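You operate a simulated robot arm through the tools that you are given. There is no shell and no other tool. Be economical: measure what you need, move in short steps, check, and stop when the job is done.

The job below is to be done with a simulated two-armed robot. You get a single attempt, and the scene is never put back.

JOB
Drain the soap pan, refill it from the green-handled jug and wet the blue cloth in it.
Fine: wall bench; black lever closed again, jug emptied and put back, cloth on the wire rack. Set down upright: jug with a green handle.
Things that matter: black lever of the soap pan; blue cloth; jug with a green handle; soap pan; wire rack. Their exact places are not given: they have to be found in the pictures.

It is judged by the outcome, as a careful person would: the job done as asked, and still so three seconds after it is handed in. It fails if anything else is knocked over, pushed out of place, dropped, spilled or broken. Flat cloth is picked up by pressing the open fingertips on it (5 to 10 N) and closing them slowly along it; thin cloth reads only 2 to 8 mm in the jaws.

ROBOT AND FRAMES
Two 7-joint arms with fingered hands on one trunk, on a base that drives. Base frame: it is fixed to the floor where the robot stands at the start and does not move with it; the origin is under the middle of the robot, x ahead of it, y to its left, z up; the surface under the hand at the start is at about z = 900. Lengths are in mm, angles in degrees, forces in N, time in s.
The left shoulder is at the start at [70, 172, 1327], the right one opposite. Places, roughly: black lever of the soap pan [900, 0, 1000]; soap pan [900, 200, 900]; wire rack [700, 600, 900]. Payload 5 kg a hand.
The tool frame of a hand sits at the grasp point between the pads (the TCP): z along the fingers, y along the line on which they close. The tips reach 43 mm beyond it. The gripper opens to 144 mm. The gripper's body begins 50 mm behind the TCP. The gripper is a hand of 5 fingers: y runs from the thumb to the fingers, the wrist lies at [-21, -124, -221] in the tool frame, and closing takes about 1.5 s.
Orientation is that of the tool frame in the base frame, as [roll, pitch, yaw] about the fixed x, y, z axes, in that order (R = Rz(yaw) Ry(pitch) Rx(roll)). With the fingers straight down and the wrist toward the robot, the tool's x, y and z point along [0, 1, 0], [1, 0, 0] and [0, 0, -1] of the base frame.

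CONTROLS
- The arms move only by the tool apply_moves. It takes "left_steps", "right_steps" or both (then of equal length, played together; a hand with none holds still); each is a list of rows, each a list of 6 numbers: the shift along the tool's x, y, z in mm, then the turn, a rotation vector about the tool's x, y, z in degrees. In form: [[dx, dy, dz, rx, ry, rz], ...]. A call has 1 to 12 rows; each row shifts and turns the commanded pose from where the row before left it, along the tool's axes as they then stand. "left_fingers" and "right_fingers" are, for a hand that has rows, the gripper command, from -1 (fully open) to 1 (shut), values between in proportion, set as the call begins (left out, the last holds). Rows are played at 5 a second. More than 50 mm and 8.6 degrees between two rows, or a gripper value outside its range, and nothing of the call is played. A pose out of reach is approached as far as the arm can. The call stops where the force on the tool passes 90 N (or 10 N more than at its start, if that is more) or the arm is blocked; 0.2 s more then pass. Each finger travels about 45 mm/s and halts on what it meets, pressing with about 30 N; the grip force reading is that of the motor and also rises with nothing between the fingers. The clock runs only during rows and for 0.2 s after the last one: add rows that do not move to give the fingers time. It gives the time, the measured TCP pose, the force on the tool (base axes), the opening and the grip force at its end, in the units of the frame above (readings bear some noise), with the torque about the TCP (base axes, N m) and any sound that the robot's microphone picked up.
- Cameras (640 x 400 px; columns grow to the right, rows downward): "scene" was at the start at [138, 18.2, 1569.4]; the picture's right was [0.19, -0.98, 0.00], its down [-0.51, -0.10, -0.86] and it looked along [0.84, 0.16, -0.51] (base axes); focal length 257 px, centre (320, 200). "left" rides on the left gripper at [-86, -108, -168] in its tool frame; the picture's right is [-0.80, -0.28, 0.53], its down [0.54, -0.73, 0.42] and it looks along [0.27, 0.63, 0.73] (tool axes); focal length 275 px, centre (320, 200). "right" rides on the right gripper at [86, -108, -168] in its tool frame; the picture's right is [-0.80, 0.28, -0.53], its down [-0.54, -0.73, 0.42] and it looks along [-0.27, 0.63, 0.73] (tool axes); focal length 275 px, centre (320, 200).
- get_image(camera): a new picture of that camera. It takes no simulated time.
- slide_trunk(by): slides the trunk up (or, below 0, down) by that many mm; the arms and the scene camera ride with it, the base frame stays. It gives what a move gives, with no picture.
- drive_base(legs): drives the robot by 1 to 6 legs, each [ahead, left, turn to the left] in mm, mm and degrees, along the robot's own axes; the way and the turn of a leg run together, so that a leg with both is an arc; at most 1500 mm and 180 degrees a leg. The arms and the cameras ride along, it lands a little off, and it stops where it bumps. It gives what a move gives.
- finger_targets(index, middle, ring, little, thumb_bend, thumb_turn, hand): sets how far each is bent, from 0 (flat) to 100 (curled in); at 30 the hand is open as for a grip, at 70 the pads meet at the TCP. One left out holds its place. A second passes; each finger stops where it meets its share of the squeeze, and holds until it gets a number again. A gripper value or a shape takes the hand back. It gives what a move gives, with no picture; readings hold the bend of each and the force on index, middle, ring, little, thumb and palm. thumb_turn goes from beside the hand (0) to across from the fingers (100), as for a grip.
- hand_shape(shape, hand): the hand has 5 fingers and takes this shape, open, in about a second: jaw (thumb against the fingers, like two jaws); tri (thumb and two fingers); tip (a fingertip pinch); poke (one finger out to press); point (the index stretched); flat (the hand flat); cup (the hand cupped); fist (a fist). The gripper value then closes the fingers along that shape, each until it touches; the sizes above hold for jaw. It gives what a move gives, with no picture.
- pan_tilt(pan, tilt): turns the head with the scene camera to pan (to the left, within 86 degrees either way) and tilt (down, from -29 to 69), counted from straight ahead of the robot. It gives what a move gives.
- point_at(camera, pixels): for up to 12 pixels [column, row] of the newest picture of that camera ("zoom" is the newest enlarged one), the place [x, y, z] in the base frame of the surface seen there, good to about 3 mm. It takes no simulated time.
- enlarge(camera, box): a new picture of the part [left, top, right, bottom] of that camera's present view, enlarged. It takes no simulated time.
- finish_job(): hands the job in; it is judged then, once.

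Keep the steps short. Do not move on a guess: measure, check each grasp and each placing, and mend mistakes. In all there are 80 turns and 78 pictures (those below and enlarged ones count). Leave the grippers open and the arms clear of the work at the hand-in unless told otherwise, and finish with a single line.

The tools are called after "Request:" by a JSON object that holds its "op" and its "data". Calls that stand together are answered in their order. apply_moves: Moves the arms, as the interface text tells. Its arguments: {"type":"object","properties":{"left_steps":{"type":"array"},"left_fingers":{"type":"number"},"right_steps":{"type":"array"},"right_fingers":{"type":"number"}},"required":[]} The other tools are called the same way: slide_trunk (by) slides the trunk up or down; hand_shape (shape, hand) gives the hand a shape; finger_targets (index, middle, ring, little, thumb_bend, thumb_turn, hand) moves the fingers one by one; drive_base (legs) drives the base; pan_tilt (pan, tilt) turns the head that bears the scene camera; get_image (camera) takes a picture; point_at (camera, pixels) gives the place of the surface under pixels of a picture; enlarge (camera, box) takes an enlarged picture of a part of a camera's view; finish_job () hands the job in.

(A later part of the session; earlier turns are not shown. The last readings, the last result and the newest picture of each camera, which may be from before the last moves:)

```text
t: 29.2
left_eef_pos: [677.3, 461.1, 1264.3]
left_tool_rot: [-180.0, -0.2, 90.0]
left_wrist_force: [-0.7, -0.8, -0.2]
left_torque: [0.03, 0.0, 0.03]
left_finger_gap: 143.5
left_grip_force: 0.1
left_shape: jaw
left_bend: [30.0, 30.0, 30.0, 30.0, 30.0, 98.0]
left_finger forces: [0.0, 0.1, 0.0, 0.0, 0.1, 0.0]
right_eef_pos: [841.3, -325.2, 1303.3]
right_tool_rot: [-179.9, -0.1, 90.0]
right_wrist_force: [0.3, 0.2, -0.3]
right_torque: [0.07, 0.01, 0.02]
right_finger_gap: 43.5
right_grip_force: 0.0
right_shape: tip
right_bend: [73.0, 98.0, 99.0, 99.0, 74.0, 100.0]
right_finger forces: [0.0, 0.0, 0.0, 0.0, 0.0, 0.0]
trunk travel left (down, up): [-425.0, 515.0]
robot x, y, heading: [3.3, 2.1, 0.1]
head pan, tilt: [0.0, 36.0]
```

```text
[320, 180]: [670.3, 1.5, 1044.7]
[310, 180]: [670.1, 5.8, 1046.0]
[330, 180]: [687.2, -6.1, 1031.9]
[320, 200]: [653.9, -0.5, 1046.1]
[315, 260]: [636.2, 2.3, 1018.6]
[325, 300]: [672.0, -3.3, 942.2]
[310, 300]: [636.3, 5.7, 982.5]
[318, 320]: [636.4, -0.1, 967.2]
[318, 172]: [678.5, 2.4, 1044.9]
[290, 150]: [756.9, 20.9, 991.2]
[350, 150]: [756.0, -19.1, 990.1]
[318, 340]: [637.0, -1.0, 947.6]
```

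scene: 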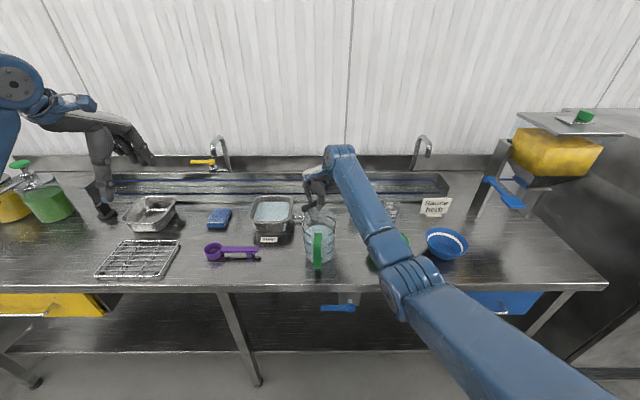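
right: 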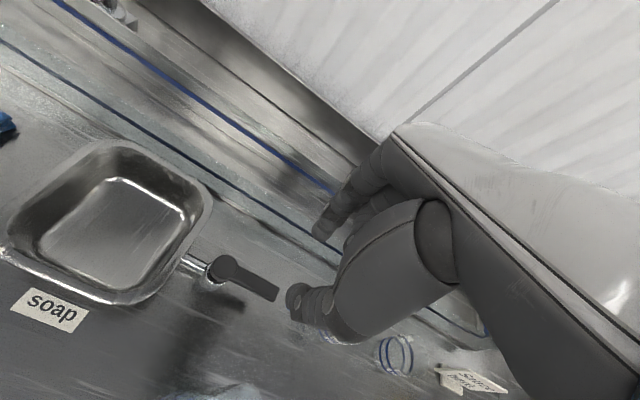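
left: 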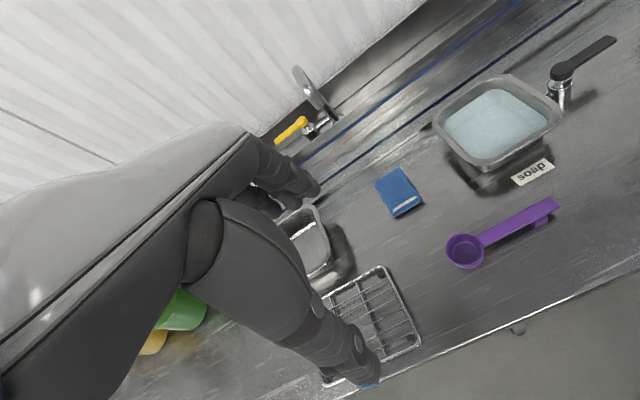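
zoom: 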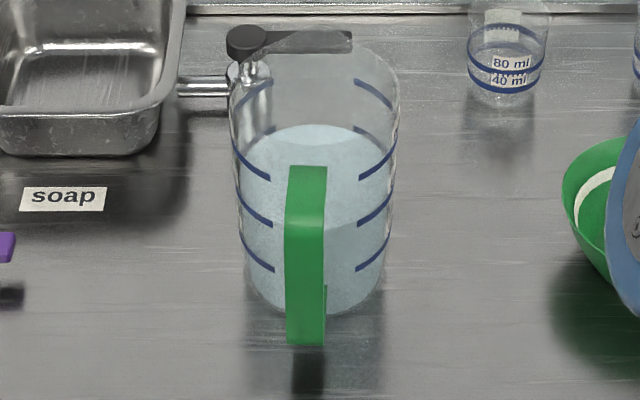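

The handle bar measures x 636–648, y about -2 to 16 and z 945–1045, with roughly 38 mm of space behind it. I'll use the left hand with tool z along +x, closing along y. First I'll shift it high and turn the yaw by -90°.

Request:
{"op": "apply_moves", "data": {"left_steps": [[-44, -8, 0, 0, 0, 0], [-44, -8, 0, 0, 0, 0], [-44, -8, 0, 0, 0, 0], [-44, -8, 0, 0, 0, 0], [-44, -8, 0, 0, 0, 0], [-44, -8, 0, 0, 0, 0]]}}

Request:
{"op": "apply_moves", "data": {"left_steps": [[0, 0, 0, 0, 0, 8.2], [0, 0, 0, 0, 0, 8.2], [0, 0, 0, 0, 0, 8.2], [0, 0, 0, 0, 0, 8.2], [0, 0, 0, 0, 0, 8.2], [0, 0, 0, 0, 0, 8.2], [0, 0, 0, 0, 0, 8.2], [0, 0, 0, 0, 0, 8.2], [0, 0, 0, 0, 0, 8.2], [0, 0, 0, 0, 0, 8.1], [0, 0, 0, 0, 0, 8.1]]}}

Request:
{"op": "apply_moves", "data": {"left_steps": [[0, 0, 0, 0, 8.2, 0], [0, 0, 0, 0, 8.2, 0], [0, 0, 0, 0, 8.2, 0], [0, 0, 0, 0, 8.2, 0], [0, 0, 0, 0, 8.2, 0], [0, 0, 0, 0, 8.2, 0], [0, 0, 0, 0, 8.2, 0], [0, 0, 0, 0, 8.2, 0], [0, 0, 0, 0, 8.2, 0], [0, 0, 0, 0, 8.1, 0], [0, 0, 0, 0, 8.1, 0]]}}

Request:
{"op": "get_image", "data": {"camera": "scene"}}

```text
t: 30.6
left_eef_pos: [631.4, 199.9, 1266.8]
left_tool_rot: [179.9, -0.1, 90.0]
left_wrist_force: [0.5, 0.3, 0.5]
left_torque: [0.07, -0.02, -0.01]
left_finger_gap: 143.5
left_grip_force: 0.1
left_shape: jaw
left_bend: [30.0, 30.0, 30.0, 30.0, 30.0, 98.0]
left_finger forces: [0.0, 0.2, 0.1, 0.1, 0.1, 0.0]
right_eef_pos: [841.4, -327.0, 1303.5]
right_tool_rot: [-180.0, -0.1, 90.0]
right_wrist_force: [0.4, -0.5, -0.9]
right_torque: [0.04, -0.02, -0.01]
right_finger_gap: 43.5
right_grip_force: 0.0
right_shape: tip
right_bend: [73.0, 98.0, 99.0, 99.0, 74.0, 100.0]
right_finger forces: [0.1, 0.1, 0.0, 0.0, 0.1, 0.0]
trunk travel left (down, up): [-425.0, 515.0]
robot x, y, heading: [0.5, 0.5, 0.1]
head pan, tilt: [0.0, 36.0]
```

```text
t: 33.0
left_eef_pos: [630.9, 198.6, 1263.8]
left_tool_rot: [180.0, 0.2, -0.2]
left_wrist_force: [-0.7, -0.5, 0.3]
left_torque: [0.06, 0.02, -0.04]
left_finger_gap: 143.8
left_grip_force: 0.0
left_shape: jaw
left_bend: [30.0, 30.0, 30.0, 30.0, 30.0, 98.0]
left_finger forces: [0.0, 0.1, 0.0, 0.0, 0.1, 0.1]
right_eef_pos: [840.6, -324.3, 1303.0]
right_tool_rot: [-179.9, 0.0, 90.0]
right_wrist_force: [1.5, -0.4, -0.3]
right_torque: [0.0, 0.05, 0.01]
right_finger_gap: 43.5
right_grip_force: 0.0
right_shape: tip
right_bend: [73.0, 98.0, 99.0, 99.0, 74.0, 100.0]
right_finger forces: [0.1, 0.0, 0.0, 0.1, 0.1, 0.0]
trunk travel left (down, up): [-425.0, 515.0]
robot x, y, heading: [3.1, 1.6, -0.1]
head pan, tilt: [0.0, 36.0]
```

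```text
t: 35.4
left_eef_pos: [629.5, 199.2, 1264.9]
left_tool_rot: [23.4, -89.9, 156.7]
left_wrist_force: [1.1, 0.7, 0.2]
left_torque: [-0.01, 0.02, -0.03]
left_finger_gap: 143.8
left_grip_force: 0.1
left_shape: jaw
left_bend: [30.0, 30.0, 30.0, 30.0, 30.0, 98.0]
left_finger forces: [0.0, 0.0, 0.1, 0.0, 0.0, 0.0]
right_eef_pos: [841.5, -325.6, 1303.8]
right_tool_rot: [-179.9, 0.1, 90.0]
right_wrist_force: [0.1, -0.1, 1.1]
right_torque: [0.0, 0.01, 0.03]
right_finger_gap: 43.8
right_grip_force: 0.2
right_shape: tip
right_bend: [73.0, 98.0, 99.0, 99.0, 74.0, 100.0]
right_finger forces: [0.1, 0.0, 0.0, 0.0, 0.0, 0.0]
trunk travel left (down, up): [-425.0, 515.0]
robot x, y, heading: [1.1, -1.9, 0.1]
head pan, tilt: [0.0, 36.0]
```

```text
49 pictures are left
```

scene: 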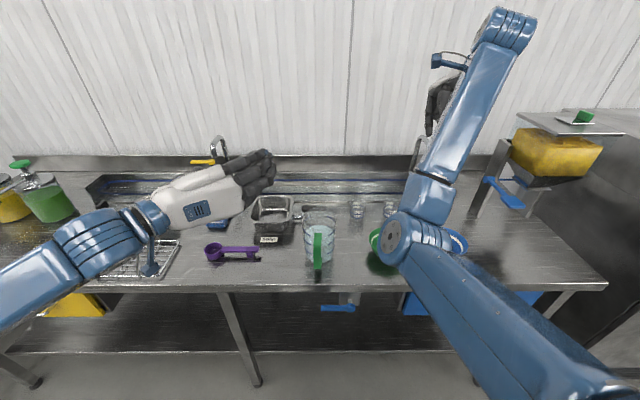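

The hand is now horizontal and aimed forward. I'll back it to x about 550, move it in line with the handle (y 7) and lower to z about 998.

Request:
{"op": "apply_moves", "data": {"left_steps": [[0, 0, -40, 0, 0, 0], [0, 0, -40, 0, 0, 0], [0, 48, 0, 0, 0, 0], [0, 48, 0, 0, 0, 0], [0, 48, 0, 0, 0, 0], [0, 48, 0, 0, 0, 0], [-45, 0, 0, 0, 0, 0], [-45, 0, 0, 0, 0, 0], [-45, 0, 0, 0, 0, 0], [-45, 0, 0, 0, 0, 0]]}}

Request:
{"op": "get_image", "data": {"camera": "scene"}}

Request:
{"op": "get_image", "data": {"camera": "left"}}

```text
t: 37.6
left_eef_pos: [635.2, 21.9, 1070.2]
left_tool_rot: [-17.7, -90.0, -162.4]
left_wrist_force: [-0.8, 0.9, -0.5]
left_torque: [-0.01, 0.02, -0.05]
left_finger_gap: 144.0
left_grip_force: 0.1
left_shape: jaw
left_bend: [30.0, 30.0, 30.0, 30.0, 30.0, 97.0]
left_finger forces: [0.0, 0.0, 0.1, 0.1, 0.1, 0.1]
left hand out of reach, approached as far as the arm can: row 1, 2, 3
right_eef_pos: [840.7, -323.9, 1303.8]
right_tool_rot: [-180.0, 0.0, 90.1]
right_wrist_force: [0.0, 0.5, 1.2]
right_torque: [-0.04, -0.03, 0.04]
right_finger_gap: 43.7
right_grip_force: 0.0
right_shape: tip
right_bend: [73.0, 98.0, 99.0, 99.0, 74.0, 100.0]
right_finger forces: [0.0, 0.1, 0.0, 0.0, 0.0, 0.0]
trunk travel left (down, up): [-425.0, 515.0]
robot x, y, heading: [-2.7, -1.1, 0.1]
head pan, tilt: [0.0, 36.0]
```

```text
48 pictures are left
```

scene: 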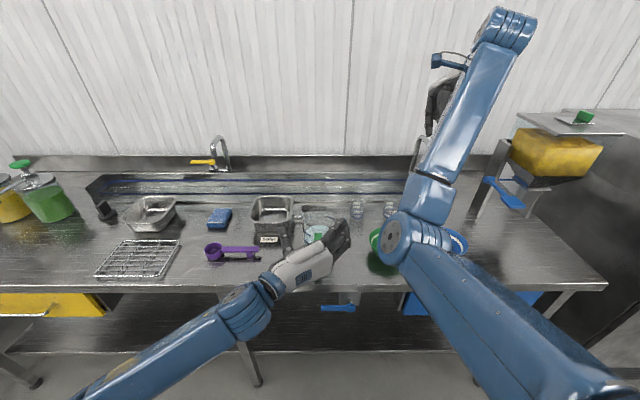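

```text
47 pictures are left
```

left: 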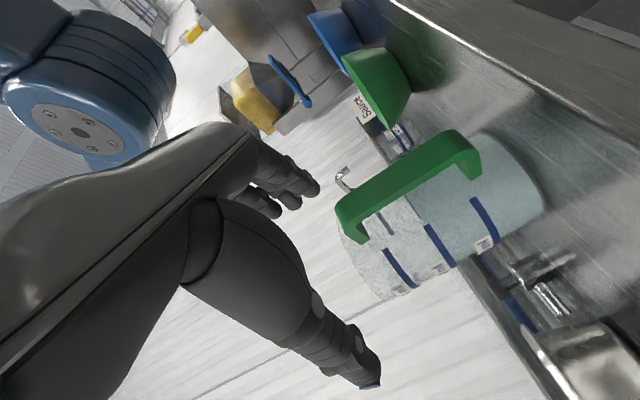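

The arm couldn't pull back as far as asked: the TCP is at x 635, with no contact. Driving the base back 100 mm moves the hand clear of the jug and gives it room.

Request:
{"op": "drive_base", "data": {"legs": [[-100, 0, 0]]}}

Request:
{"op": "apply_moves", "data": {"left_steps": [[-36, 7, 0, 0, 0, 0], [-36, 8, 0, 0, 0, 0], [0, 0, 0, 0, 0, 0]]}}

Request:
{"op": "get_image", "data": {"camera": "left"}}

Request:
{"op": "get_image", "data": {"camera": "scene"}}

```text
t: 38.8
left_eef_pos: [533.2, 22.7, 1071.0]
left_tool_rot: [-122.3, -89.9, -57.7]
left_wrist_force: [-0.2, 0.0, 0.8]
left_torque: [0.04, 0.02, 0.01]
left_finger_gap: 143.7
left_grip_force: 0.1
left_shape: jaw
left_bend: [30.0, 30.0, 30.0, 30.0, 30.0, 97.0]
left_finger forces: [0.1, 0.0, 0.0, 0.1, 0.0, 0.0]
right_eef_pos: [739.1, -324.7, 1302.9]
right_tool_rot: [180.0, 0.0, 89.9]
right_wrist_force: [0.1, 0.3, 0.9]
right_torque: [-0.03, -0.04, 0.0]
right_finger_gap: 43.8
right_grip_force: 0.1
right_shape: tip
right_bend: [73.0, 98.0, 99.0, 99.0, 74.0, 100.0]
right_finger forces: [0.0, 0.1, 0.0, 0.0, 0.1, 0.0]
trunk travel left (down, up): [-425.0, 515.0]
robot x, y, heading: [-101.0, 0.7, -0.1]
head pan, tilt: [0.0, 36.0]
```

```text
t: 39.6
left_eef_pos: [533.0, 5.6, 1003.0]
left_tool_rot: [-35.7, -90.0, -144.3]
left_wrist_force: [-0.1, 0.2, -0.2]
left_torque: [-0.03, 0.01, 0.0]
left_finger_gap: 143.7
left_grip_force: 0.2
left_shape: jaw
left_bend: [30.0, 30.0, 30.0, 30.0, 30.0, 97.0]
left_finger forces: [0.0, 0.0, 0.0, 0.0, 0.0, 0.0]
right_eef_pos: [737.9, -323.9, 1304.0]
right_tool_rot: [180.0, 0.0, 89.9]
right_wrist_force: [-0.1, 0.4, -0.7]
right_torque: [-0.05, 0.01, 0.03]
right_finger_gap: 43.7
right_grip_force: 0.0
right_shape: tip
right_bend: [73.0, 98.0, 99.0, 99.0, 74.0, 100.0]
right_finger forces: [0.0, 0.1, 0.0, 0.0, 0.0, 0.1]
trunk travel left (down, up): [-425.0, 515.0]
robot x, y, heading: [-102.0, -1.2, 0.1]
head pan, tilt: [0.0, 36.0]
```

```text
46 pictures are left
```

left: 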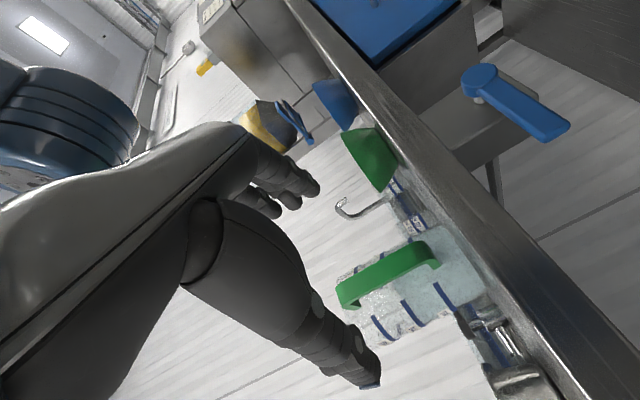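

```text
45 pictures are left
```

scene: 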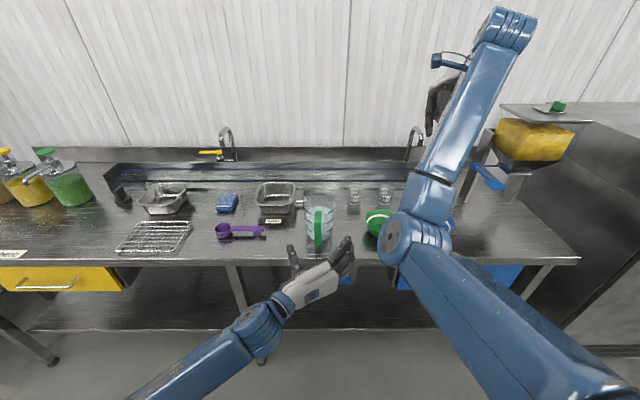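

The hand is in front of the handle with clear space between them. I'll remeasure the handle with the left camera before going in.

Request:
{"op": "point_at", "data": {"camera": "left", "pixels": [[385, 262], [380, 272], [388, 282], [420, 246], [345, 283], [432, 262], [350, 302], [392, 305]]}}

```text
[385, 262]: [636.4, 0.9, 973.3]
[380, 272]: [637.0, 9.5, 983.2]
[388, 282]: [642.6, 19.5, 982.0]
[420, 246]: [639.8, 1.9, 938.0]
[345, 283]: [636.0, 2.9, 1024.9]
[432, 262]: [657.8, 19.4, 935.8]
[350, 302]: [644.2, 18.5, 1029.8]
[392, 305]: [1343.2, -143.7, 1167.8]
```

The handle centre is at about y 9.5, z 988. I'll advance to TCP x about 638 with the hand open, in short rows.

Request:
{"op": "apply_moves", "data": {"left_steps": [[-12, -4, 20, 0, 0, 0], [0, 0, 30, 0, 0, 0], [0, 0, 30, 0, 0, 0], [0, 0, 15, 0, 0, 0], [0, 0, 11, 0, 0, 0], [0, 0, 0, 0, 0, 0]]}}

Request:
{"op": "get_image", "data": {"camera": "left"}}

Request:
{"op": "enlarge", "data": {"camera": "scene", "box": [260, 180, 380, 280]}}

```text
t: 41.0
left_eef_pos: [640.1, 11.4, 987.2]
left_tool_rot: [73.7, -89.9, 106.3]
left_wrist_force: [0.2, 0.1, -0.5]
left_torque: [0.0, 0.0, -0.01]
left_finger_gap: 143.9
left_grip_force: 0.1
left_shape: jaw
left_bend: [30.0, 30.0, 30.0, 30.0, 30.0, 97.0]
left_finger forces: [0.0, 0.0, 0.1, 0.0, 0.0, 0.0]
right_eef_pos: [737.6, -324.0, 1304.2]
right_tool_rot: [179.9, 0.0, 89.9]
right_wrist_force: [1.1, -0.3, 1.1]
right_torque: [-0.01, -0.02, 0.02]
right_finger_gap: 43.6
right_grip_force: 0.2
right_shape: tip
right_bend: [73.0, 98.0, 99.0, 99.0, 74.0, 100.0]
right_finger forces: [0.0, 0.0, 0.0, 0.0, 0.0, 0.0]
trunk travel left (down, up): [-425.0, 515.0]
robot x, y, heading: [-100.9, -1.0, -0.1]
head pan, tilt: [0.0, 36.0]
```

```text
44 pictures are left
```

left: 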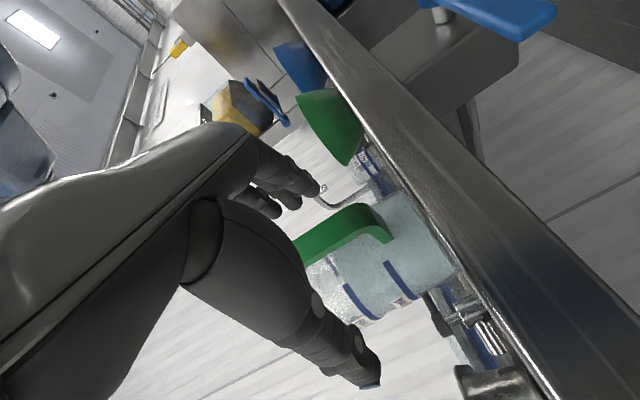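

```text
4.00 times, centred on (320, 230) of scene
```

zoom: 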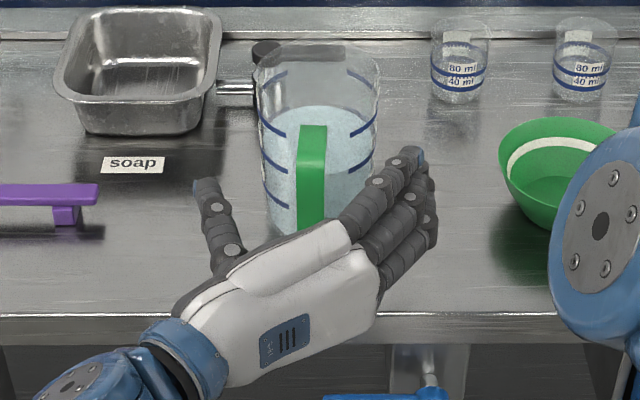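

The thumb and fingers straddle the handle evenly. I'll close the hand.

Request:
{"op": "apply_moves", "data": {"left_fingers": 1, "left_steps": [[0, 0, 0, 0, 0, 0], [0, 0, 0, 0, 0, 0], [0, 0, 0, 0, 0, 0], [0, 0, 0, 0, 0, 0], [0, 0, 0, 0, 0, 0], [0, 0, 0, 0, 0, 0], [0, 0, 0, 0, 0, 0], [0, 0, 0, 0, 0, 0], [0, 0, 0, 0, 0, 0], [0, 0, 0, 0, 0, 0]]}}

Request:
{"op": "enlarge", "data": {"camera": "scene", "box": [260, 180, 380, 280]}}

```text
t: 43.2
left_eef_pos: [639.2, 10.2, 986.5]
left_tool_rot: [71.1, -89.9, 109.0]
left_wrist_force: [1.9, 0.1, 0.8]
left_torque: [0.19, -0.01, -0.08]
left_finger_gap: 0.0
left_grip_force: 29.6
left_shape: jaw
left_bend: [71.0, 70.0, 70.0, 62.0, 72.0, 100.0]
left_finger forces: [7.6, 0.0, 1.9, 2.4, 24.5, 0.0]
right_eef_pos: [738.9, -324.3, 1303.0]
right_tool_rot: [-180.0, 0.0, 89.9]
right_wrist_force: [0.0, 0.6, -0.6]
right_torque: [-0.02, 0.0, -0.04]
right_finger_gap: 43.6
right_grip_force: 0.1
right_shape: tip
right_bend: [73.0, 98.0, 99.0, 99.0, 74.0, 100.0]
right_finger forces: [0.0, 0.0, 0.0, 0.0, 0.0, 0.0]
trunk travel left (down, up): [-425.0, 515.0]
robot x, y, heading: [-101.2, -0.4, 0.1]
head pan, tilt: [0.0, 36.0]
```

```text
4.00 times, centred on (320, 230) of scene
```

zoom: 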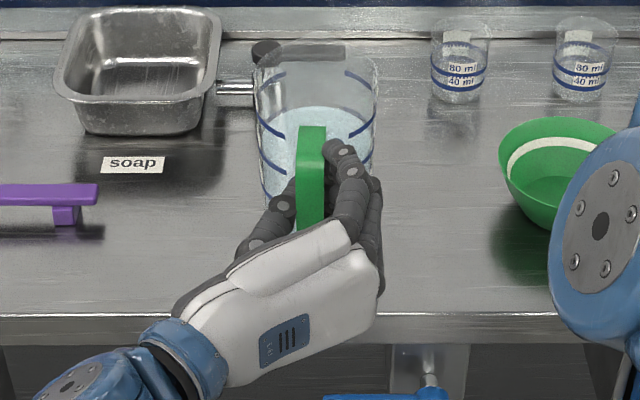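

The gap reads 0 although the thumb feels 24 N, so the fingers may have closed behind the bar. I'll look closely.

Request:
{"op": "get_image", "data": {"camera": "left"}}

Request:
{"op": "enlarge", "data": {"camera": "scene", "box": [300, 200, 360, 250]}}

```text
41 pictures are left
```

left: 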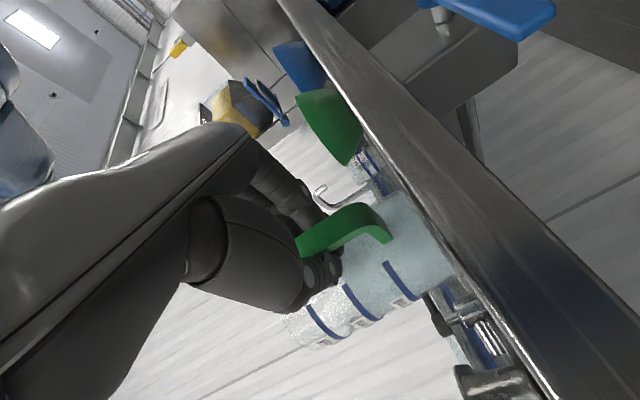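

```text
8.00 times, centred on (330, 225) of scene
```

zoom: 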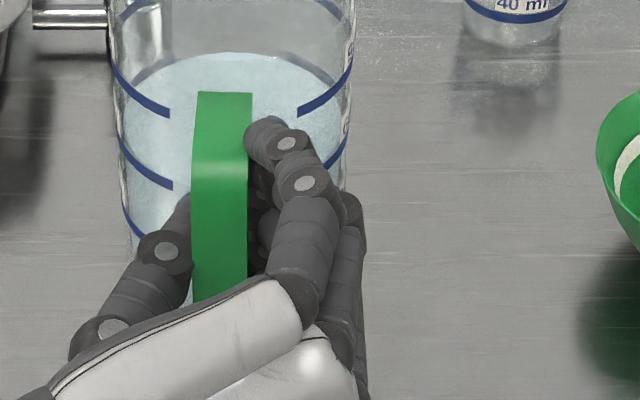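

The fingers hooked around behind the bar rather than pinching it. I'll open partly, back off 15 mm and close again so the pads press on the sides of the bar.

Request:
{"op": "apply_moves", "data": {"left_fingers": -0.2, "left_steps": [[0, 0, 0, 0, 0, 0], [0, 0, 0, 0, 0, 0], [0, 0, 0, 0, 0, 0], [0, 0, 0, 0, 0, 0], [0, 0, 0, 0, 0, 0], [0, 0, -8, 0, 0, 0], [2, 0, -8, 0, 0, 0], [0, 0, 0, 0, 0, 0]]}}

Request:
{"op": "apply_moves", "data": {"left_fingers": 1, "left_steps": [[0, 0, 0, 0, 0, 0], [0, 0, 0, 0, 0, 0], [0, 0, 0, 0, 0, 0], [0, 0, 0, 0, 0, 0], [0, 0, 0, 0, 0, 0], [0, 0, 0, 0, 0, 0], [0, 0, 0, 0, 0, 0], [0, 0, 0, 0, 0, 0]]}}

Request:
{"op": "enlarge", "data": {"camera": "scene", "box": [300, 200, 360, 250]}}

```text
t: 45.0
left_eef_pos: [624.8, 12.3, 988.0]
left_tool_rot: [-23.9, -89.9, -156.0]
left_wrist_force: [-0.6, 0.8, 0.6]
left_torque: [0.03, 0.03, 0.01]
left_finger_gap: 86.2
left_grip_force: 0.1
left_shape: jaw
left_bend: [74.0, 41.0, 38.0, 43.0, 66.0, 100.0]
left_finger forces: [0.0, 0.0, 0.1, 0.1, 0.1, 0.0]
right_eef_pos: [739.1, -324.7, 1303.4]
right_tool_rot: [180.0, 0.0, 90.1]
right_wrist_force: [-1.0, 0.0, -0.2]
right_torque: [-0.01, 0.05, -0.01]
right_finger_gap: 43.9
right_grip_force: 0.0
right_shape: tip
right_bend: [73.0, 98.0, 99.0, 99.0, 74.0, 100.0]
right_finger forces: [0.0, 0.1, 0.0, 0.0, 0.1, 0.0]
trunk travel left (down, up): [-425.0, 515.0]
robot x, y, heading: [-104.8, 0.8, -0.1]
head pan, tilt: [0.0, 36.0]
```

```text
t: 46.8
left_eef_pos: [624.3, 12.6, 988.0]
left_tool_rot: [35.3, -90.0, 144.8]
left_wrist_force: [3.5, 0.2, 0.9]
left_torque: [0.19, -0.23, -0.02]
left_finger_gap: 9.6
left_grip_force: 30.0
left_shape: jaw
left_bend: [73.0, 71.0, 61.0, 68.0, 73.0, 100.0]
left_finger forces: [12.7, 4.6, 3.4, 3.3, 24.3, 0.0]
right_eef_pos: [738.9, -323.6, 1302.1]
right_tool_rot: [179.9, 0.0, 90.0]
right_wrist_force: [-0.3, 0.0, -0.2]
right_torque: [-0.02, 0.01, 0.02]
right_finger_gap: 43.6
right_grip_force: 0.1
right_shape: tip
right_bend: [73.0, 98.0, 99.0, 99.0, 74.0, 100.0]
right_finger forces: [0.0, 0.0, 0.0, 0.0, 0.0, 0.0]
trunk travel left (down, up): [-425.0, 515.0]
robot x, y, heading: [-101.3, 1.0, -0.3]
head pan, tilt: [0.0, 36.0]
```

```text
8.00 times, centred on (330, 225) of scene
```

zoom: 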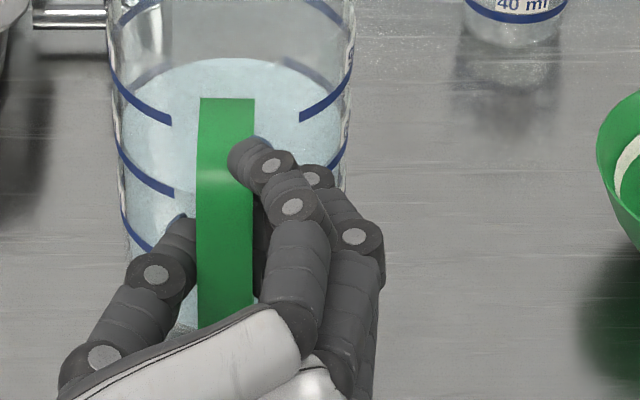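

All four fingers now oppose the thumb (24 N total each side). I'll test with a small 15 mm lift and watch whether the jug stays upright.

Request:
{"op": "apply_moves", "data": {"left_steps": [[3, 0, 0, 0, 0, 0], [4, 0, 0, 0, 0, 0], [4, 0, 0, 0, 0, 0], [4, 0, 0, 0, 0, 0], [0, 0, 0, 0, 0, 0]]}}

Request:
{"op": "enlarge", "data": {"camera": "scene", "box": [280, 180, 380, 260]}}

Request:
{"op": "get_image", "data": {"camera": "left"}}

```text
t: 48.0
left_eef_pos: [623.4, 12.1, 1005.1]
left_tool_rot: [172.0, -89.9, 8.0]
left_wrist_force: [1.0, 0.2, -4.8]
left_torque: [0.12, 0.26, 0.02]
left_finger_gap: 10.8
left_grip_force: 30.0
left_shape: jaw
left_bend: [73.0, 71.0, 62.0, 70.0, 76.0, 100.0]
left_finger forces: [13.6, 3.6, 6.8, 1.0, 19.2, 0.0]
right_eef_pos: [738.5, -324.7, 1301.9]
right_tool_rot: [-180.0, 0.0, 90.1]
right_wrist_force: [0.5, -0.3, 0.1]
right_torque: [0.02, 0.0, 0.0]
right_finger_gap: 43.5
right_grip_force: 0.0
right_shape: tip
right_bend: [73.0, 98.0, 99.0, 99.0, 74.0, 100.0]
right_finger forces: [0.0, 0.0, 0.0, 0.0, 0.1, 0.0]
trunk travel left (down, up): [-425.0, 515.0]
robot x, y, heading: [-103.0, 0.5, 0.0]
head pan, tilt: [0.0, 36.0]
```

```text
5.00 times, centred on (330, 220) of scene
```

zoom: 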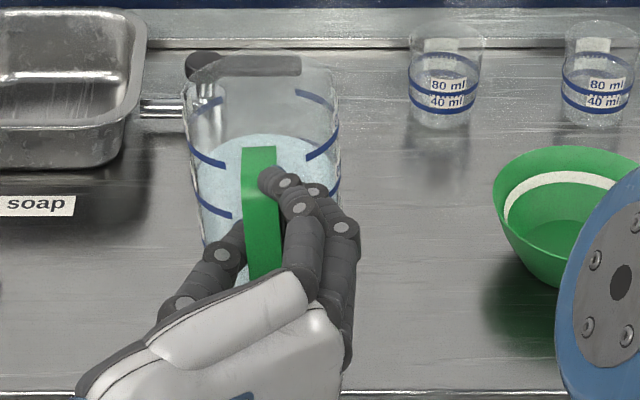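

```text
37 pictures are left
```

left: 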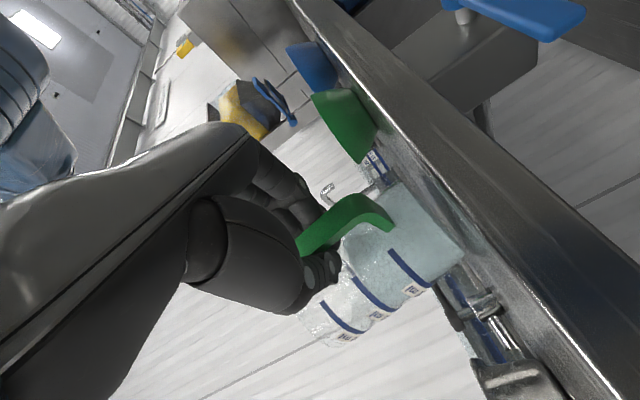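

The wrist carries only about 5 N and the jug is pivoting in the pinch, so this grip is too weak. I'll set it down and release. Then I'll grip the jug body (about 105 mm wide) from the same side, with the handle between thumb and fingers.

Request:
{"op": "apply_moves", "data": {"left_steps": [[-4, 0, 0, 0, 0, 0], [-4, 0, 0, 0, 0, 0], [-4, 0, 0, 0, 0, 0], [-4, 0, 0, 0, 0, 0], [0, 0, 0, 0, 0, 0]]}}

Request:
{"op": "apply_moves", "data": {"left_fingers": -1, "left_steps": [[0, 0, 0, 0, 0, 0], [0, 0, 0, 0, 0, 0], [0, 0, 0, 0, 0, 0], [0, 0, 0, 0, 0, 0], [0, 0, 0, 0, 0, 0], [0, 0, 0, 0, 0, 0], [0, 0, 0, 0, 0, 0], [0, 0, 0, 0, 0, 0], [0, 0, 0, 0, 0, 0]]}}

Request:
{"op": "enlarge", "data": {"camera": "scene", "box": [270, 180, 370, 260]}}

Request:
{"op": "point_at", "data": {"camera": "zoom", "pixels": [[248, 80], [250, 110], [252, 140], [378, 80], [376, 110], [374, 140], [310, 175], [312, 150], [300, 200], [330, 200], [300, 130], [285, 170]]}}

```text
t: 49.2
left_eef_pos: [624.2, 12.3, 986.7]
left_tool_rot: [24.9, -89.9, 155.2]
left_wrist_force: [-1.1, -1.1, -0.2]
left_torque: [0.18, -0.14, -0.05]
left_finger_gap: 10.3
left_grip_force: 29.5
left_shape: jaw
left_bend: [73.0, 71.0, 62.0, 70.0, 76.0, 100.0]
left_finger forces: [14.0, 0.9, 5.3, 2.9, 18.5, 0.0]
right_eef_pos: [737.7, -325.0, 1304.1]
right_tool_rot: [180.0, -0.1, 90.0]
right_wrist_force: [-0.3, -0.1, 0.4]
right_torque: [0.02, 0.02, -0.04]
right_finger_gap: 43.9
right_grip_force: 0.1
right_shape: tip
right_bend: [73.0, 98.0, 99.0, 99.0, 74.0, 100.0]
right_finger forces: [0.1, 0.0, 0.1, 0.0, 0.0, 0.0]
trunk travel left (down, up): [-425.0, 515.0]
robot x, y, heading: [-101.1, 0.3, 0.0]
head pan, tilt: [0.0, 36.0]
```

```text
t: 51.2
left_eef_pos: [624.1, 12.1, 988.2]
left_tool_rot: [-128.6, -89.9, -51.3]
left_wrist_force: [1.3, -0.5, -0.2]
left_torque: [0.0, 0.01, 0.02]
left_finger_gap: 143.7
left_grip_force: 0.2
left_shape: jaw
left_bend: [30.0, 30.0, 30.0, 30.0, 30.0, 98.0]
left_finger forces: [0.1, 0.0, 0.0, 0.1, 0.1, 0.0]
right_eef_pos: [738.2, -324.6, 1303.8]
right_tool_rot: [-180.0, 0.0, 90.0]
right_wrist_force: [0.6, -1.0, 0.4]
right_torque: [0.01, 0.04, 0.01]
right_finger_gap: 43.6
right_grip_force: 0.1
right_shape: tip
right_bend: [73.0, 98.0, 99.0, 99.0, 74.0, 100.0]
right_finger forces: [0.0, 0.0, 0.1, 0.0, 0.1, 0.1]
trunk travel left (down, up): [-425.0, 515.0]
robot x, y, heading: [-99.6, -0.4, -0.1]
head pan, tilt: [0.0, 36.0]
```

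```text
5.00 times, centred on (320, 220) of scene
```

zoom: 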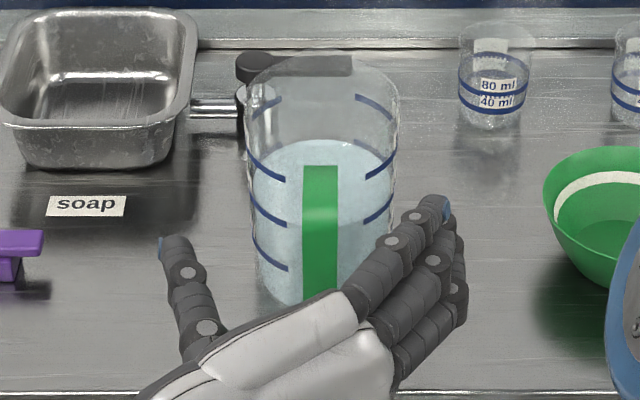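

```text
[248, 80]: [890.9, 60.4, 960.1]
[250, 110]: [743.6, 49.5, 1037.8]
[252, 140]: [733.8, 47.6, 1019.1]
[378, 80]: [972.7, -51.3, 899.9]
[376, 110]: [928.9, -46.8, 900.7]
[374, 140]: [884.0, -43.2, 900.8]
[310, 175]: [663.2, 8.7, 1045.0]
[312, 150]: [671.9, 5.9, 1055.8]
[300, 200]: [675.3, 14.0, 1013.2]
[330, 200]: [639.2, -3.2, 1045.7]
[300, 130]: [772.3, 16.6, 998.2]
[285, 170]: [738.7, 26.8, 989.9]
```

The jug stands at about x 672–775, y -55 to 50, so its axis is near y -1. I'll shift the open hand to y 0 and advance to about x 680, watching for contact.

Request:
{"op": "apply_moves", "data": {"left_steps": [[0, 12, 0, 0, 0, 0], [0, 0, 15, 0, 0, 0], [0, 0, 15, 0, 0, 0], [0, 0, 15, 0, 0, 0], [0, 0, 10, 0, 0, 0], [0, 0, 0, 0, 0, 0]]}}

Request:
{"op": "enlarge", "data": {"camera": "scene", "box": [270, 180, 370, 260]}}

```text
t: 52.6
left_eef_pos: [677.7, 1.1, 987.8]
left_tool_rot: [101.1, -89.9, 78.8]
left_wrist_force: [-0.9, 0.0, 0.5]
left_torque: [0.0, -0.03, 0.01]
left_finger_gap: 143.5
left_grip_force: 0.0
left_shape: jaw
left_bend: [30.0, 30.0, 30.0, 30.0, 30.0, 98.0]
left_finger forces: [0.1, 0.0, 0.0, 0.0, 0.0, 0.0]
right_eef_pos: [738.3, -322.8, 1303.4]
right_tool_rot: [-180.0, 0.1, 90.1]
right_wrist_force: [-0.4, -0.4, -0.8]
right_torque: [0.01, 0.0, -0.04]
right_finger_gap: 43.6
right_grip_force: 0.0
right_shape: tip
right_bend: [73.0, 98.0, 99.0, 99.0, 74.0, 100.0]
right_finger forces: [0.1, 0.0, 0.1, 0.1, 0.0, 0.0]
trunk travel left (down, up): [-425.0, 515.0]
robot x, y, heading: [-102.4, -2.9, -0.1]
head pan, tilt: [0.0, 36.0]
```

```text
5.00 times, centred on (320, 220) of scene
```

zoom: 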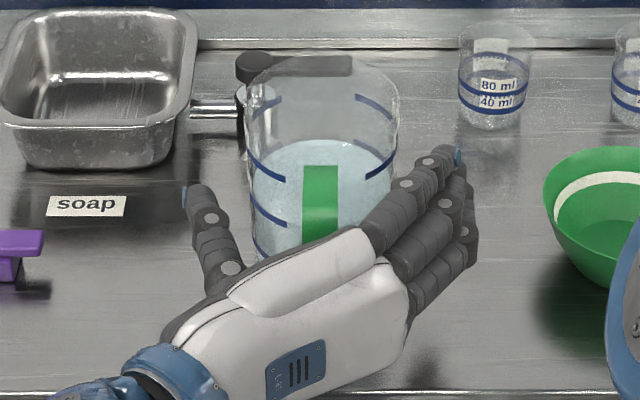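

No contact yet. I'll advance in 4 mm rows until the palm just meets the handle.

Request:
{"op": "apply_moves", "data": {"left_steps": [[0, 0, 4, 0, 0, 0], [0, 0, 4, 0, 0, 0], [0, 0, 4, 0, 0, 0]]}}

```text
t: 53.4
left_eef_pos: [689.7, 0.0, 988.7]
left_tool_rot: [158.4, -89.9, 21.6]
left_wrist_force: [-1.2, 0.3, -0.2]
left_torque: [0.0, 0.0, -0.01]
left_finger_gap: 143.7
left_grip_force: 0.1
left_shape: jaw
left_bend: [30.0, 30.0, 30.0, 30.0, 30.0, 98.0]
left_finger forces: [0.0, 0.1, 0.0, 0.0, 0.0, 0.0]
right_eef_pos: [739.2, -323.4, 1303.3]
right_tool_rot: [-179.9, -0.1, 90.0]
right_wrist_force: [1.0, 0.3, -0.2]
right_torque: [0.0, 0.01, 0.02]
right_finger_gap: 43.9
right_grip_force: 0.1
right_shape: tip
right_bend: [73.0, 98.0, 99.0, 99.0, 74.0, 100.0]
right_finger forces: [0.0, 0.1, 0.0, 0.1, 0.1, 0.1]
trunk travel left (down, up): [-425.0, 515.0]
robot x, y, heading: [-102.0, -1.0, -0.2]
head pan, tilt: [0.0, 36.0]
```

Request:
{"op": "apply_moves", "data": {"left_steps": [[0, 0, 3, 0, 0, 0], [0, 0, 3, 0, 0, 0]]}}

```text
t: 54.0
left_eef_pos: [695.7, 0.3, 987.1]
left_tool_rot: [-85.0, -90.0, -95.0]
left_wrist_force: [-0.2, -0.5, 0.1]
left_torque: [-0.02, 0.01, 0.0]
left_finger_gap: 143.3
left_grip_force: 0.0
left_shape: jaw
left_bend: [30.0, 30.0, 30.0, 30.0, 30.0, 98.0]
left_finger forces: [0.0, 0.1, 0.0, 0.0, 0.0, 0.0]
right_eef_pos: [739.8, -324.1, 1303.6]
right_tool_rot: [-180.0, 0.0, 90.0]
right_wrist_force: [0.4, 0.3, 0.9]
right_torque: [0.02, -0.01, -0.02]
right_finger_gap: 43.8
right_grip_force: 0.1
right_shape: tip
right_bend: [73.0, 98.0, 99.0, 99.0, 74.0, 100.0]
right_finger forces: [0.1, 0.1, 0.1, 0.0, 0.0, 0.0]
trunk travel left (down, up): [-425.0, 515.0]
robot x, y, heading: [-101.5, -1.1, 0.3]
head pan, tilt: [0.0, 36.0]
```

Request:
{"op": "apply_moves", "data": {"left_steps": [[0, 0, 3, 0, 0, 0], [0, 0, 3, 0, 0, 0], [0, 0, 3, 0, 0, 0]]}}

Request:
{"op": "get_image", "data": {"camera": "left"}}

```text
t: 54.8
left_eef_pos: [706.7, -0.7, 986.9]
left_tool_rot: [2.2, -90.0, 177.8]
left_wrist_force: [0.4, -0.4, 0.2]
left_torque: [-0.02, 0.02, -0.01]
left_finger_gap: 143.6
left_grip_force: 0.1
left_shape: jaw
left_bend: [30.0, 30.0, 30.0, 30.0, 30.0, 98.0]
left_finger forces: [0.1, 0.1, 0.1, 0.1, 0.1, 0.0]
right_eef_pos: [739.2, -323.5, 1302.6]
right_tool_rot: [-180.0, 0.0, 89.9]
right_wrist_force: [-0.8, 0.1, 0.5]
right_torque: [0.01, 0.0, -0.01]
right_finger_gap: 43.6
right_grip_force: 0.1
right_shape: tip
right_bend: [73.0, 98.0, 99.0, 99.0, 74.0, 100.0]
right_finger forces: [0.0, 0.1, 0.1, 0.1, 0.0, 0.0]
trunk travel left (down, up): [-425.0, 515.0]
robot x, y, heading: [-98.4, -2.7, -0.1]
head pan, tilt: [0.0, 36.0]
```

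```text
34 pictures are left
```

left: 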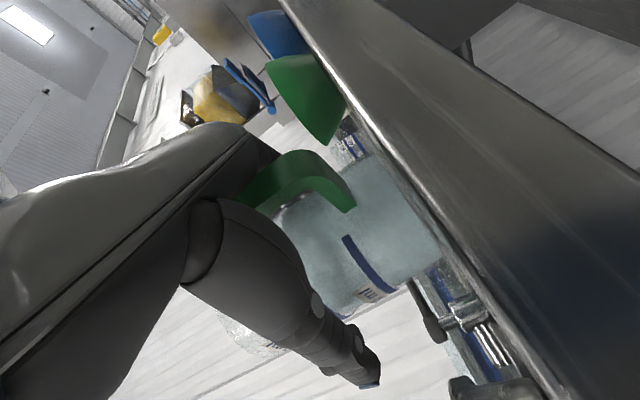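

The TCP is at x 707 with no contact, so the finger pads are about at the jug's full diameter. I'll close on the body.

Request:
{"op": "apply_moves", "data": {"left_fingers": 1, "left_steps": [[0, 0, 0, 0, 0, 0], [0, 0, 0, 0, 0, 0], [0, 0, 0, 0, 0, 0], [0, 0, 0, 0, 0, 0], [0, 0, 0, 0, 0, 0], [0, 0, 0, 0, 0, 0], [0, 0, 0, 0, 0, 0], [0, 0, 0, 0, 0, 0], [0, 0, 0, 0, 0, 0]]}}

Request:
{"op": "apply_moves", "data": {"left_steps": [[3, 0, 0, 0, 0, 0], [4, 0, 0, 0, 0, 0], [4, 0, 0, 0, 0, 0], [4, 0, 0, 0, 0, 0], [0, 0, 0, 0, 0, 0]]}}

Request:
{"op": "enlarge", "data": {"camera": "scene", "box": [270, 180, 370, 260]}}

```text
t: 56.8
left_eef_pos: [707.1, 0.9, 986.6]
left_tool_rot: [-176.3, -89.9, -3.6]
left_wrist_force: [2.6, 1.2, 1.3]
left_torque: [0.25, -0.09, -0.02]
left_finger_gap: 86.7
left_grip_force: 30.2
left_shape: jaw
left_bend: [74.0, 40.0, 36.0, 43.0, 66.0, 100.0]
left_finger forces: [15.9, 8.0, 3.3, 1.8, 30.1, 0.0]
right_eef_pos: [738.5, -323.7, 1302.1]
right_tool_rot: [-180.0, 0.0, 90.1]
right_wrist_force: [1.1, -0.7, 0.2]
right_torque: [0.0, -0.01, 0.01]
right_finger_gap: 43.9
right_grip_force: 0.0
right_shape: tip
right_bend: [73.0, 98.0, 99.0, 99.0, 74.0, 100.0]
right_finger forces: [0.0, 0.0, 0.0, 0.1, 0.1, 0.1]
trunk travel left (down, up): [-425.0, 515.0]
robot x, y, heading: [-106.0, 1.8, -0.2]
head pan, tilt: [0.0, 36.0]
```

```text
t: 58.0
left_eef_pos: [705.9, -2.0, 1001.2]
left_tool_rot: [105.3, -90.0, 74.8]
left_wrist_force: [-0.2, 0.2, -7.4]
left_torque: [0.02, -0.01, -0.03]
left_finger_gap: 86.3
left_grip_force: 29.7
left_shape: jaw
left_bend: [74.0, 41.0, 37.0, 42.0, 66.0, 98.0]
left_finger forces: [17.8, 7.5, 3.2, 1.7, 29.7, 0.0]
right_eef_pos: [739.8, -324.3, 1302.6]
right_tool_rot: [-179.9, 0.0, 90.0]
right_wrist_force: [-0.2, 0.3, -0.7]
right_torque: [0.01, 0.0, -0.01]
right_finger_gap: 43.8
right_grip_force: 0.1
right_shape: tip
right_bend: [73.0, 98.0, 99.0, 99.0, 74.0, 100.0]
right_finger forces: [0.0, 0.0, 0.0, 0.0, 0.0, 0.1]
trunk travel left (down, up): [-425.0, 515.0]
robot x, y, heading: [-102.0, 2.4, 0.2]
head pan, tilt: [0.0, 36.0]
```

```text
5.00 times, centred on (320, 220) of scene
```

zoom: 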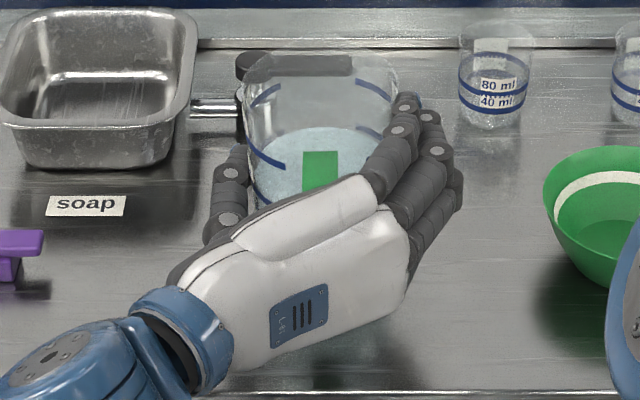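

The jug lifts cleanly: 7.4 N, almost no torque, upright. It has to go back to TCP (706,0,987). Next I'll raise it to z about 1140 and shift left over the pan line at y 187, slowly.

Request:
{"op": "apply_moves", "data": {"left_steps": [[15, 0, 0, 0, 0, 0], [20, 0, 0, 0, 0, 0], [25, 0, 0, 0, 0, 0], [25, 0, 0, 0, 0, 0], [25, 0, 0, 0, 0, 0], [20, 0, 0, 0, 0, 0], [10, 0, 0, 0, 0, 0]]}}

Request:
{"op": "apply_moves", "data": {"left_steps": [[0, -8, 0, 0, 0, 0], [0, -15, 0, 0, 0, 0], [0, -20, 0, 0, 0, 0], [0, -22, 0, 0, 0, 0], [0, -25, 0, 0, 0, 0], [0, -25, 0, 0, 0, 0], [0, -22, 0, 0, 0, 0], [0, -20, 0, 0, 0, 0], [0, -15, 0, 0, 0, 0], [0, -10, 0, 0, 0, 0], [0, -5, 0, 0, 0, 0]]}}

Request:
{"op": "drive_base", "data": {"legs": [[75, 0, 0], [75, 0, 0]]}}

Request:
{"op": "get_image", "data": {"camera": "scene"}}

```text
t: 59.6
left_eef_pos: [704.7, 0.2, 1143.3]
left_tool_rot: [172.3, -89.8, 7.6]
left_wrist_force: [0.3, -1.0, -7.2]
left_torque: [-0.01, 0.03, -0.03]
left_finger_gap: 86.3
left_grip_force: 30.0
left_shape: jaw
left_bend: [74.0, 41.0, 37.0, 42.0, 66.0, 98.0]
left_finger forces: [17.5, 7.5, 3.2, 1.8, 29.6, 0.0]
right_eef_pos: [739.8, -324.2, 1302.6]
right_tool_rot: [-179.9, 0.0, 89.9]
right_wrist_force: [-0.6, -0.2, 0.4]
right_torque: [0.01, 0.01, 0.01]
right_finger_gap: 43.7
right_grip_force: 0.0
right_shape: tip
right_bend: [73.0, 98.0, 99.0, 99.0, 74.0, 100.0]
right_finger forces: [0.0, 0.0, 0.1, 0.1, 0.0, 0.0]
trunk travel left (down, up): [-425.0, 515.0]
robot x, y, heading: [-103.3, 0.2, -0.2]
head pan, tilt: [0.0, 36.0]
```

```text
t: 62.0
left_eef_pos: [703.8, 187.5, 1142.2]
left_tool_rot: [-179.3, -89.8, -0.5]
left_wrist_force: [-0.1, 0.2, -6.9]
left_torque: [0.02, 0.03, -0.02]
left_finger_gap: 86.1
left_grip_force: 29.9
left_shape: jaw
left_bend: [74.0, 41.0, 37.0, 42.0, 66.0, 98.0]
left_finger forces: [17.2, 7.5, 3.2, 1.8, 29.6, 0.1]
right_eef_pos: [740.5, -324.1, 1302.2]
right_tool_rot: [-179.9, -0.1, 90.0]
right_wrist_force: [-0.4, 0.6, 0.1]
right_torque: [-0.01, -0.01, -0.01]
right_finger_gap: 43.8
right_grip_force: 0.1
right_shape: tip
right_bend: [73.0, 98.0, 99.0, 99.0, 74.0, 100.0]
right_finger forces: [0.0, 0.1, 0.1, 0.1, 0.0, 0.0]
trunk travel left (down, up): [-425.0, 515.0]
robot x, y, heading: [-103.4, 2.1, -0.0]
head pan, tilt: [0.0, 36.0]
```

```text
t: 63.6
left_eef_pos: [844.5, 187.2, 1146.3]
left_tool_rot: [-7.8, -89.8, -172.2]
left_wrist_force: [-1.8, 0.5, -6.3]
left_torque: [0.02, 0.06, 0.04]
left_finger_gap: 86.2
left_grip_force: 29.8
left_shape: jaw
left_bend: [74.0, 41.0, 37.0, 42.0, 66.0, 98.0]
left_finger forces: [17.2, 7.3, 3.4, 1.8, 29.6, 0.0]
right_eef_pos: [877.9, -325.7, 1307.6]
right_tool_rot: [179.8, -0.1, 89.9]
right_wrist_force: [-1.4, -0.2, 1.4]
right_torque: [-0.01, -0.11, -0.03]
right_finger_gap: 43.4
right_grip_force: 0.0
right_shape: tip
right_bend: [73.0, 98.0, 99.0, 99.0, 74.0, 100.0]
right_finger forces: [0.1, 0.0, 0.1, 0.1, 0.0, 0.0]
trunk travel left (down, up): [-425.0, 515.0]
robot x, y, heading: [45.3, 0.2, -0.2]
head pan, tilt: [0.0, 36.0]
```

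```text
32 pictures are left
```

scene: 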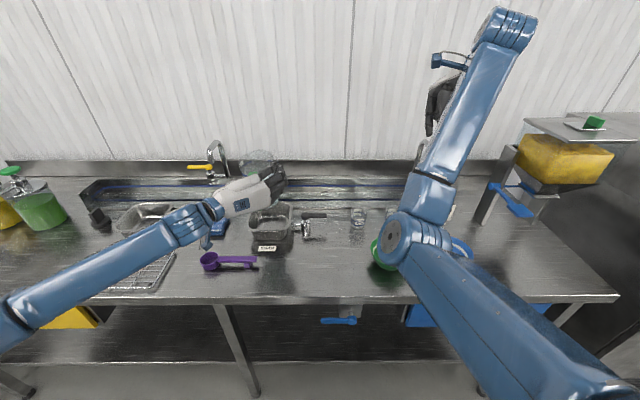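

The pan is clear below. I'll draw the jug back to x about 768 and tilt it to 40°, which shouldn't pour yet, then check.

Request:
{"op": "apply_moves", "data": {"left_steps": [[0, 0, -10, 0, 0, 0], [0, 0, -20, 0, 0, 0], [0, 0, -25, 0, 0, 0], [0, 0, -15, 0, 0, 0], [0, 0, -8, 0, 0, 0], [0, 0, 0, 0, 0, 0]]}}

Request:
{"op": "apply_moves", "data": {"left_steps": [[0, 0, 0, 0, -4, 0], [0, 0, 0, 0, -4, 0], [0, 0, 0, 0, -4, 0], [0, 0, 0, 0, -4, 0], [0, 0, 0, 0, -4, 0], [0, 0, 0, 0, -4, 0], [0, 0, 0, 0, -4, 0], [0, 0, 0, 0, -4, 0], [0, 0, 0, 0, -4, 0], [0, 0, 0, 0, -4, 0]]}}

Request:
{"op": "enlarge", "data": {"camera": "scene", "box": [200, 140, 340, 260]}}

```text
t: 65.0
left_eef_pos: [770.5, 186.7, 1141.2]
left_tool_rot: [163.6, -89.8, 16.4]
left_wrist_force: [1.1, 0.4, -7.1]
left_torque: [0.03, 0.0, -0.01]
left_finger_gap: 86.3
left_grip_force: 29.9
left_shape: jaw
left_bend: [74.0, 41.0, 37.0, 41.0, 66.0, 98.0]
left_finger forces: [17.3, 7.4, 3.3, 1.9, 29.6, 0.0]
right_eef_pos: [884.7, -324.3, 1303.0]
right_tool_rot: [-180.0, 0.0, 89.8]
right_wrist_force: [-0.3, 0.0, -0.4]
right_torque: [-0.03, 0.0, -0.01]
right_finger_gap: 43.5
right_grip_force: 0.1
right_shape: tip
right_bend: [73.0, 98.0, 99.0, 99.0, 74.0, 100.0]
right_finger forces: [0.1, 0.0, 0.1, 0.0, 0.0, 0.0]
trunk travel left (down, up): [-425.0, 515.0]
robot x, y, heading: [42.5, -0.4, 0.2]
head pan, tilt: [0.0, 36.0]
```

```text
t: 67.2
left_eef_pos: [771.7, 187.7, 1142.4]
left_tool_rot: [-179.9, -49.9, -0.1]
left_wrist_force: [0.5, 0.7, -7.1]
left_torque: [0.0, -0.1, 0.0]
left_finger_gap: 86.2
left_grip_force: 29.8
left_shape: jaw
left_bend: [74.0, 41.0, 37.0, 41.0, 66.0, 98.0]
left_finger forces: [18.4, 7.7, 3.3, 2.0, 30.4, 0.1]
right_eef_pos: [883.4, -324.7, 1303.5]
right_tool_rot: [180.0, 0.0, 90.0]
right_wrist_force: [-0.1, -0.1, -0.8]
right_torque: [0.01, 0.01, -0.02]
right_finger_gap: 43.6
right_grip_force: 0.1
right_shape: tip
right_bend: [73.0, 98.0, 99.0, 99.0, 74.0, 100.0]
right_finger forces: [0.0, 0.1, 0.1, 0.0, 0.0, 0.0]
trunk travel left (down, up): [-425.0, 515.0]
robot x, y, heading: [41.6, 1.0, 0.3]
head pan, tilt: [0.0, 36.0]
```

```text
3.33 times, centred on (270, 200) of scene
```

zoom: 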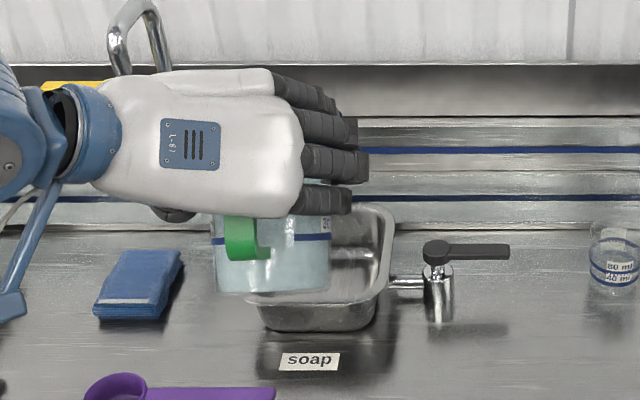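

No liquid has spilled and the tilt is 40°. I'll lower the jug to z about 1065 and bring the right camera closer for a side view of the pour.

Request:
{"op": "apply_moves", "data": {"left_steps": [[-20.7, 0, 15.2, 0, 0, 0], [-20.7, 0, 15.2, 0, 0, 0], [-20.7, 0, 15.2, 0, 0, 0]], "right_steps": [[32, -22, 0, 0, 0, 0], [32, -22, 0, 0, 0, 0], [32, -22, 0, 0, 0, 0]]}}

Request:
{"op": "get_image", "data": {"camera": "right"}}

```text
t: 68.0
left_eef_pos: [768.6, 186.3, 1064.9]
left_tool_rot: [-179.9, -49.9, -0.1]
left_wrist_force: [1.2, -0.4, -6.9]
left_torque: [0.06, -0.03, 0.01]
left_finger_gap: 86.3
left_grip_force: 29.7
left_shape: jaw
left_bend: [74.0, 41.0, 37.0, 41.0, 66.0, 98.0]
left_finger forces: [18.3, 7.5, 3.4, 2.1, 30.6, 0.0]
right_eef_pos: [840.3, -236.0, 1294.2]
right_tool_rot: [179.9, 0.2, 89.7]
right_wrist_force: [-0.1, -1.0, -0.5]
right_torque: [0.0, 0.0, 0.02]
right_finger_gap: 44.0
right_grip_force: 0.2
right_shape: tip
right_bend: [73.0, 98.0, 99.0, 99.0, 74.0, 100.0]
right_finger forces: [0.0, 0.0, 0.0, 0.1, 0.0, 0.1]
right hand out of reach, approached as far as the arm can: row 3
trunk travel left (down, up): [-425.0, 515.0]
robot x, y, heading: [42.6, -0.2, -0.1]
head pan, tilt: [0.0, 36.0]
```

```text
30 pictures are left
```

right: 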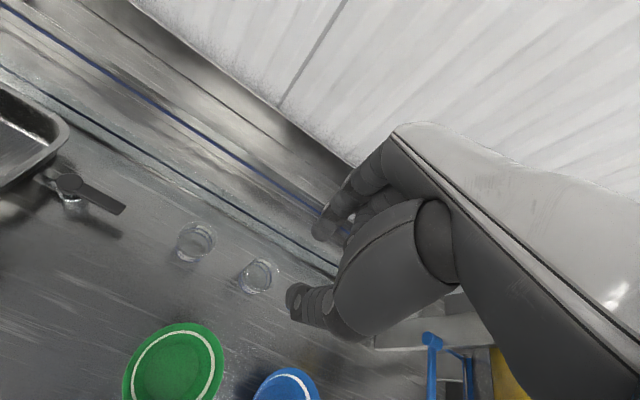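

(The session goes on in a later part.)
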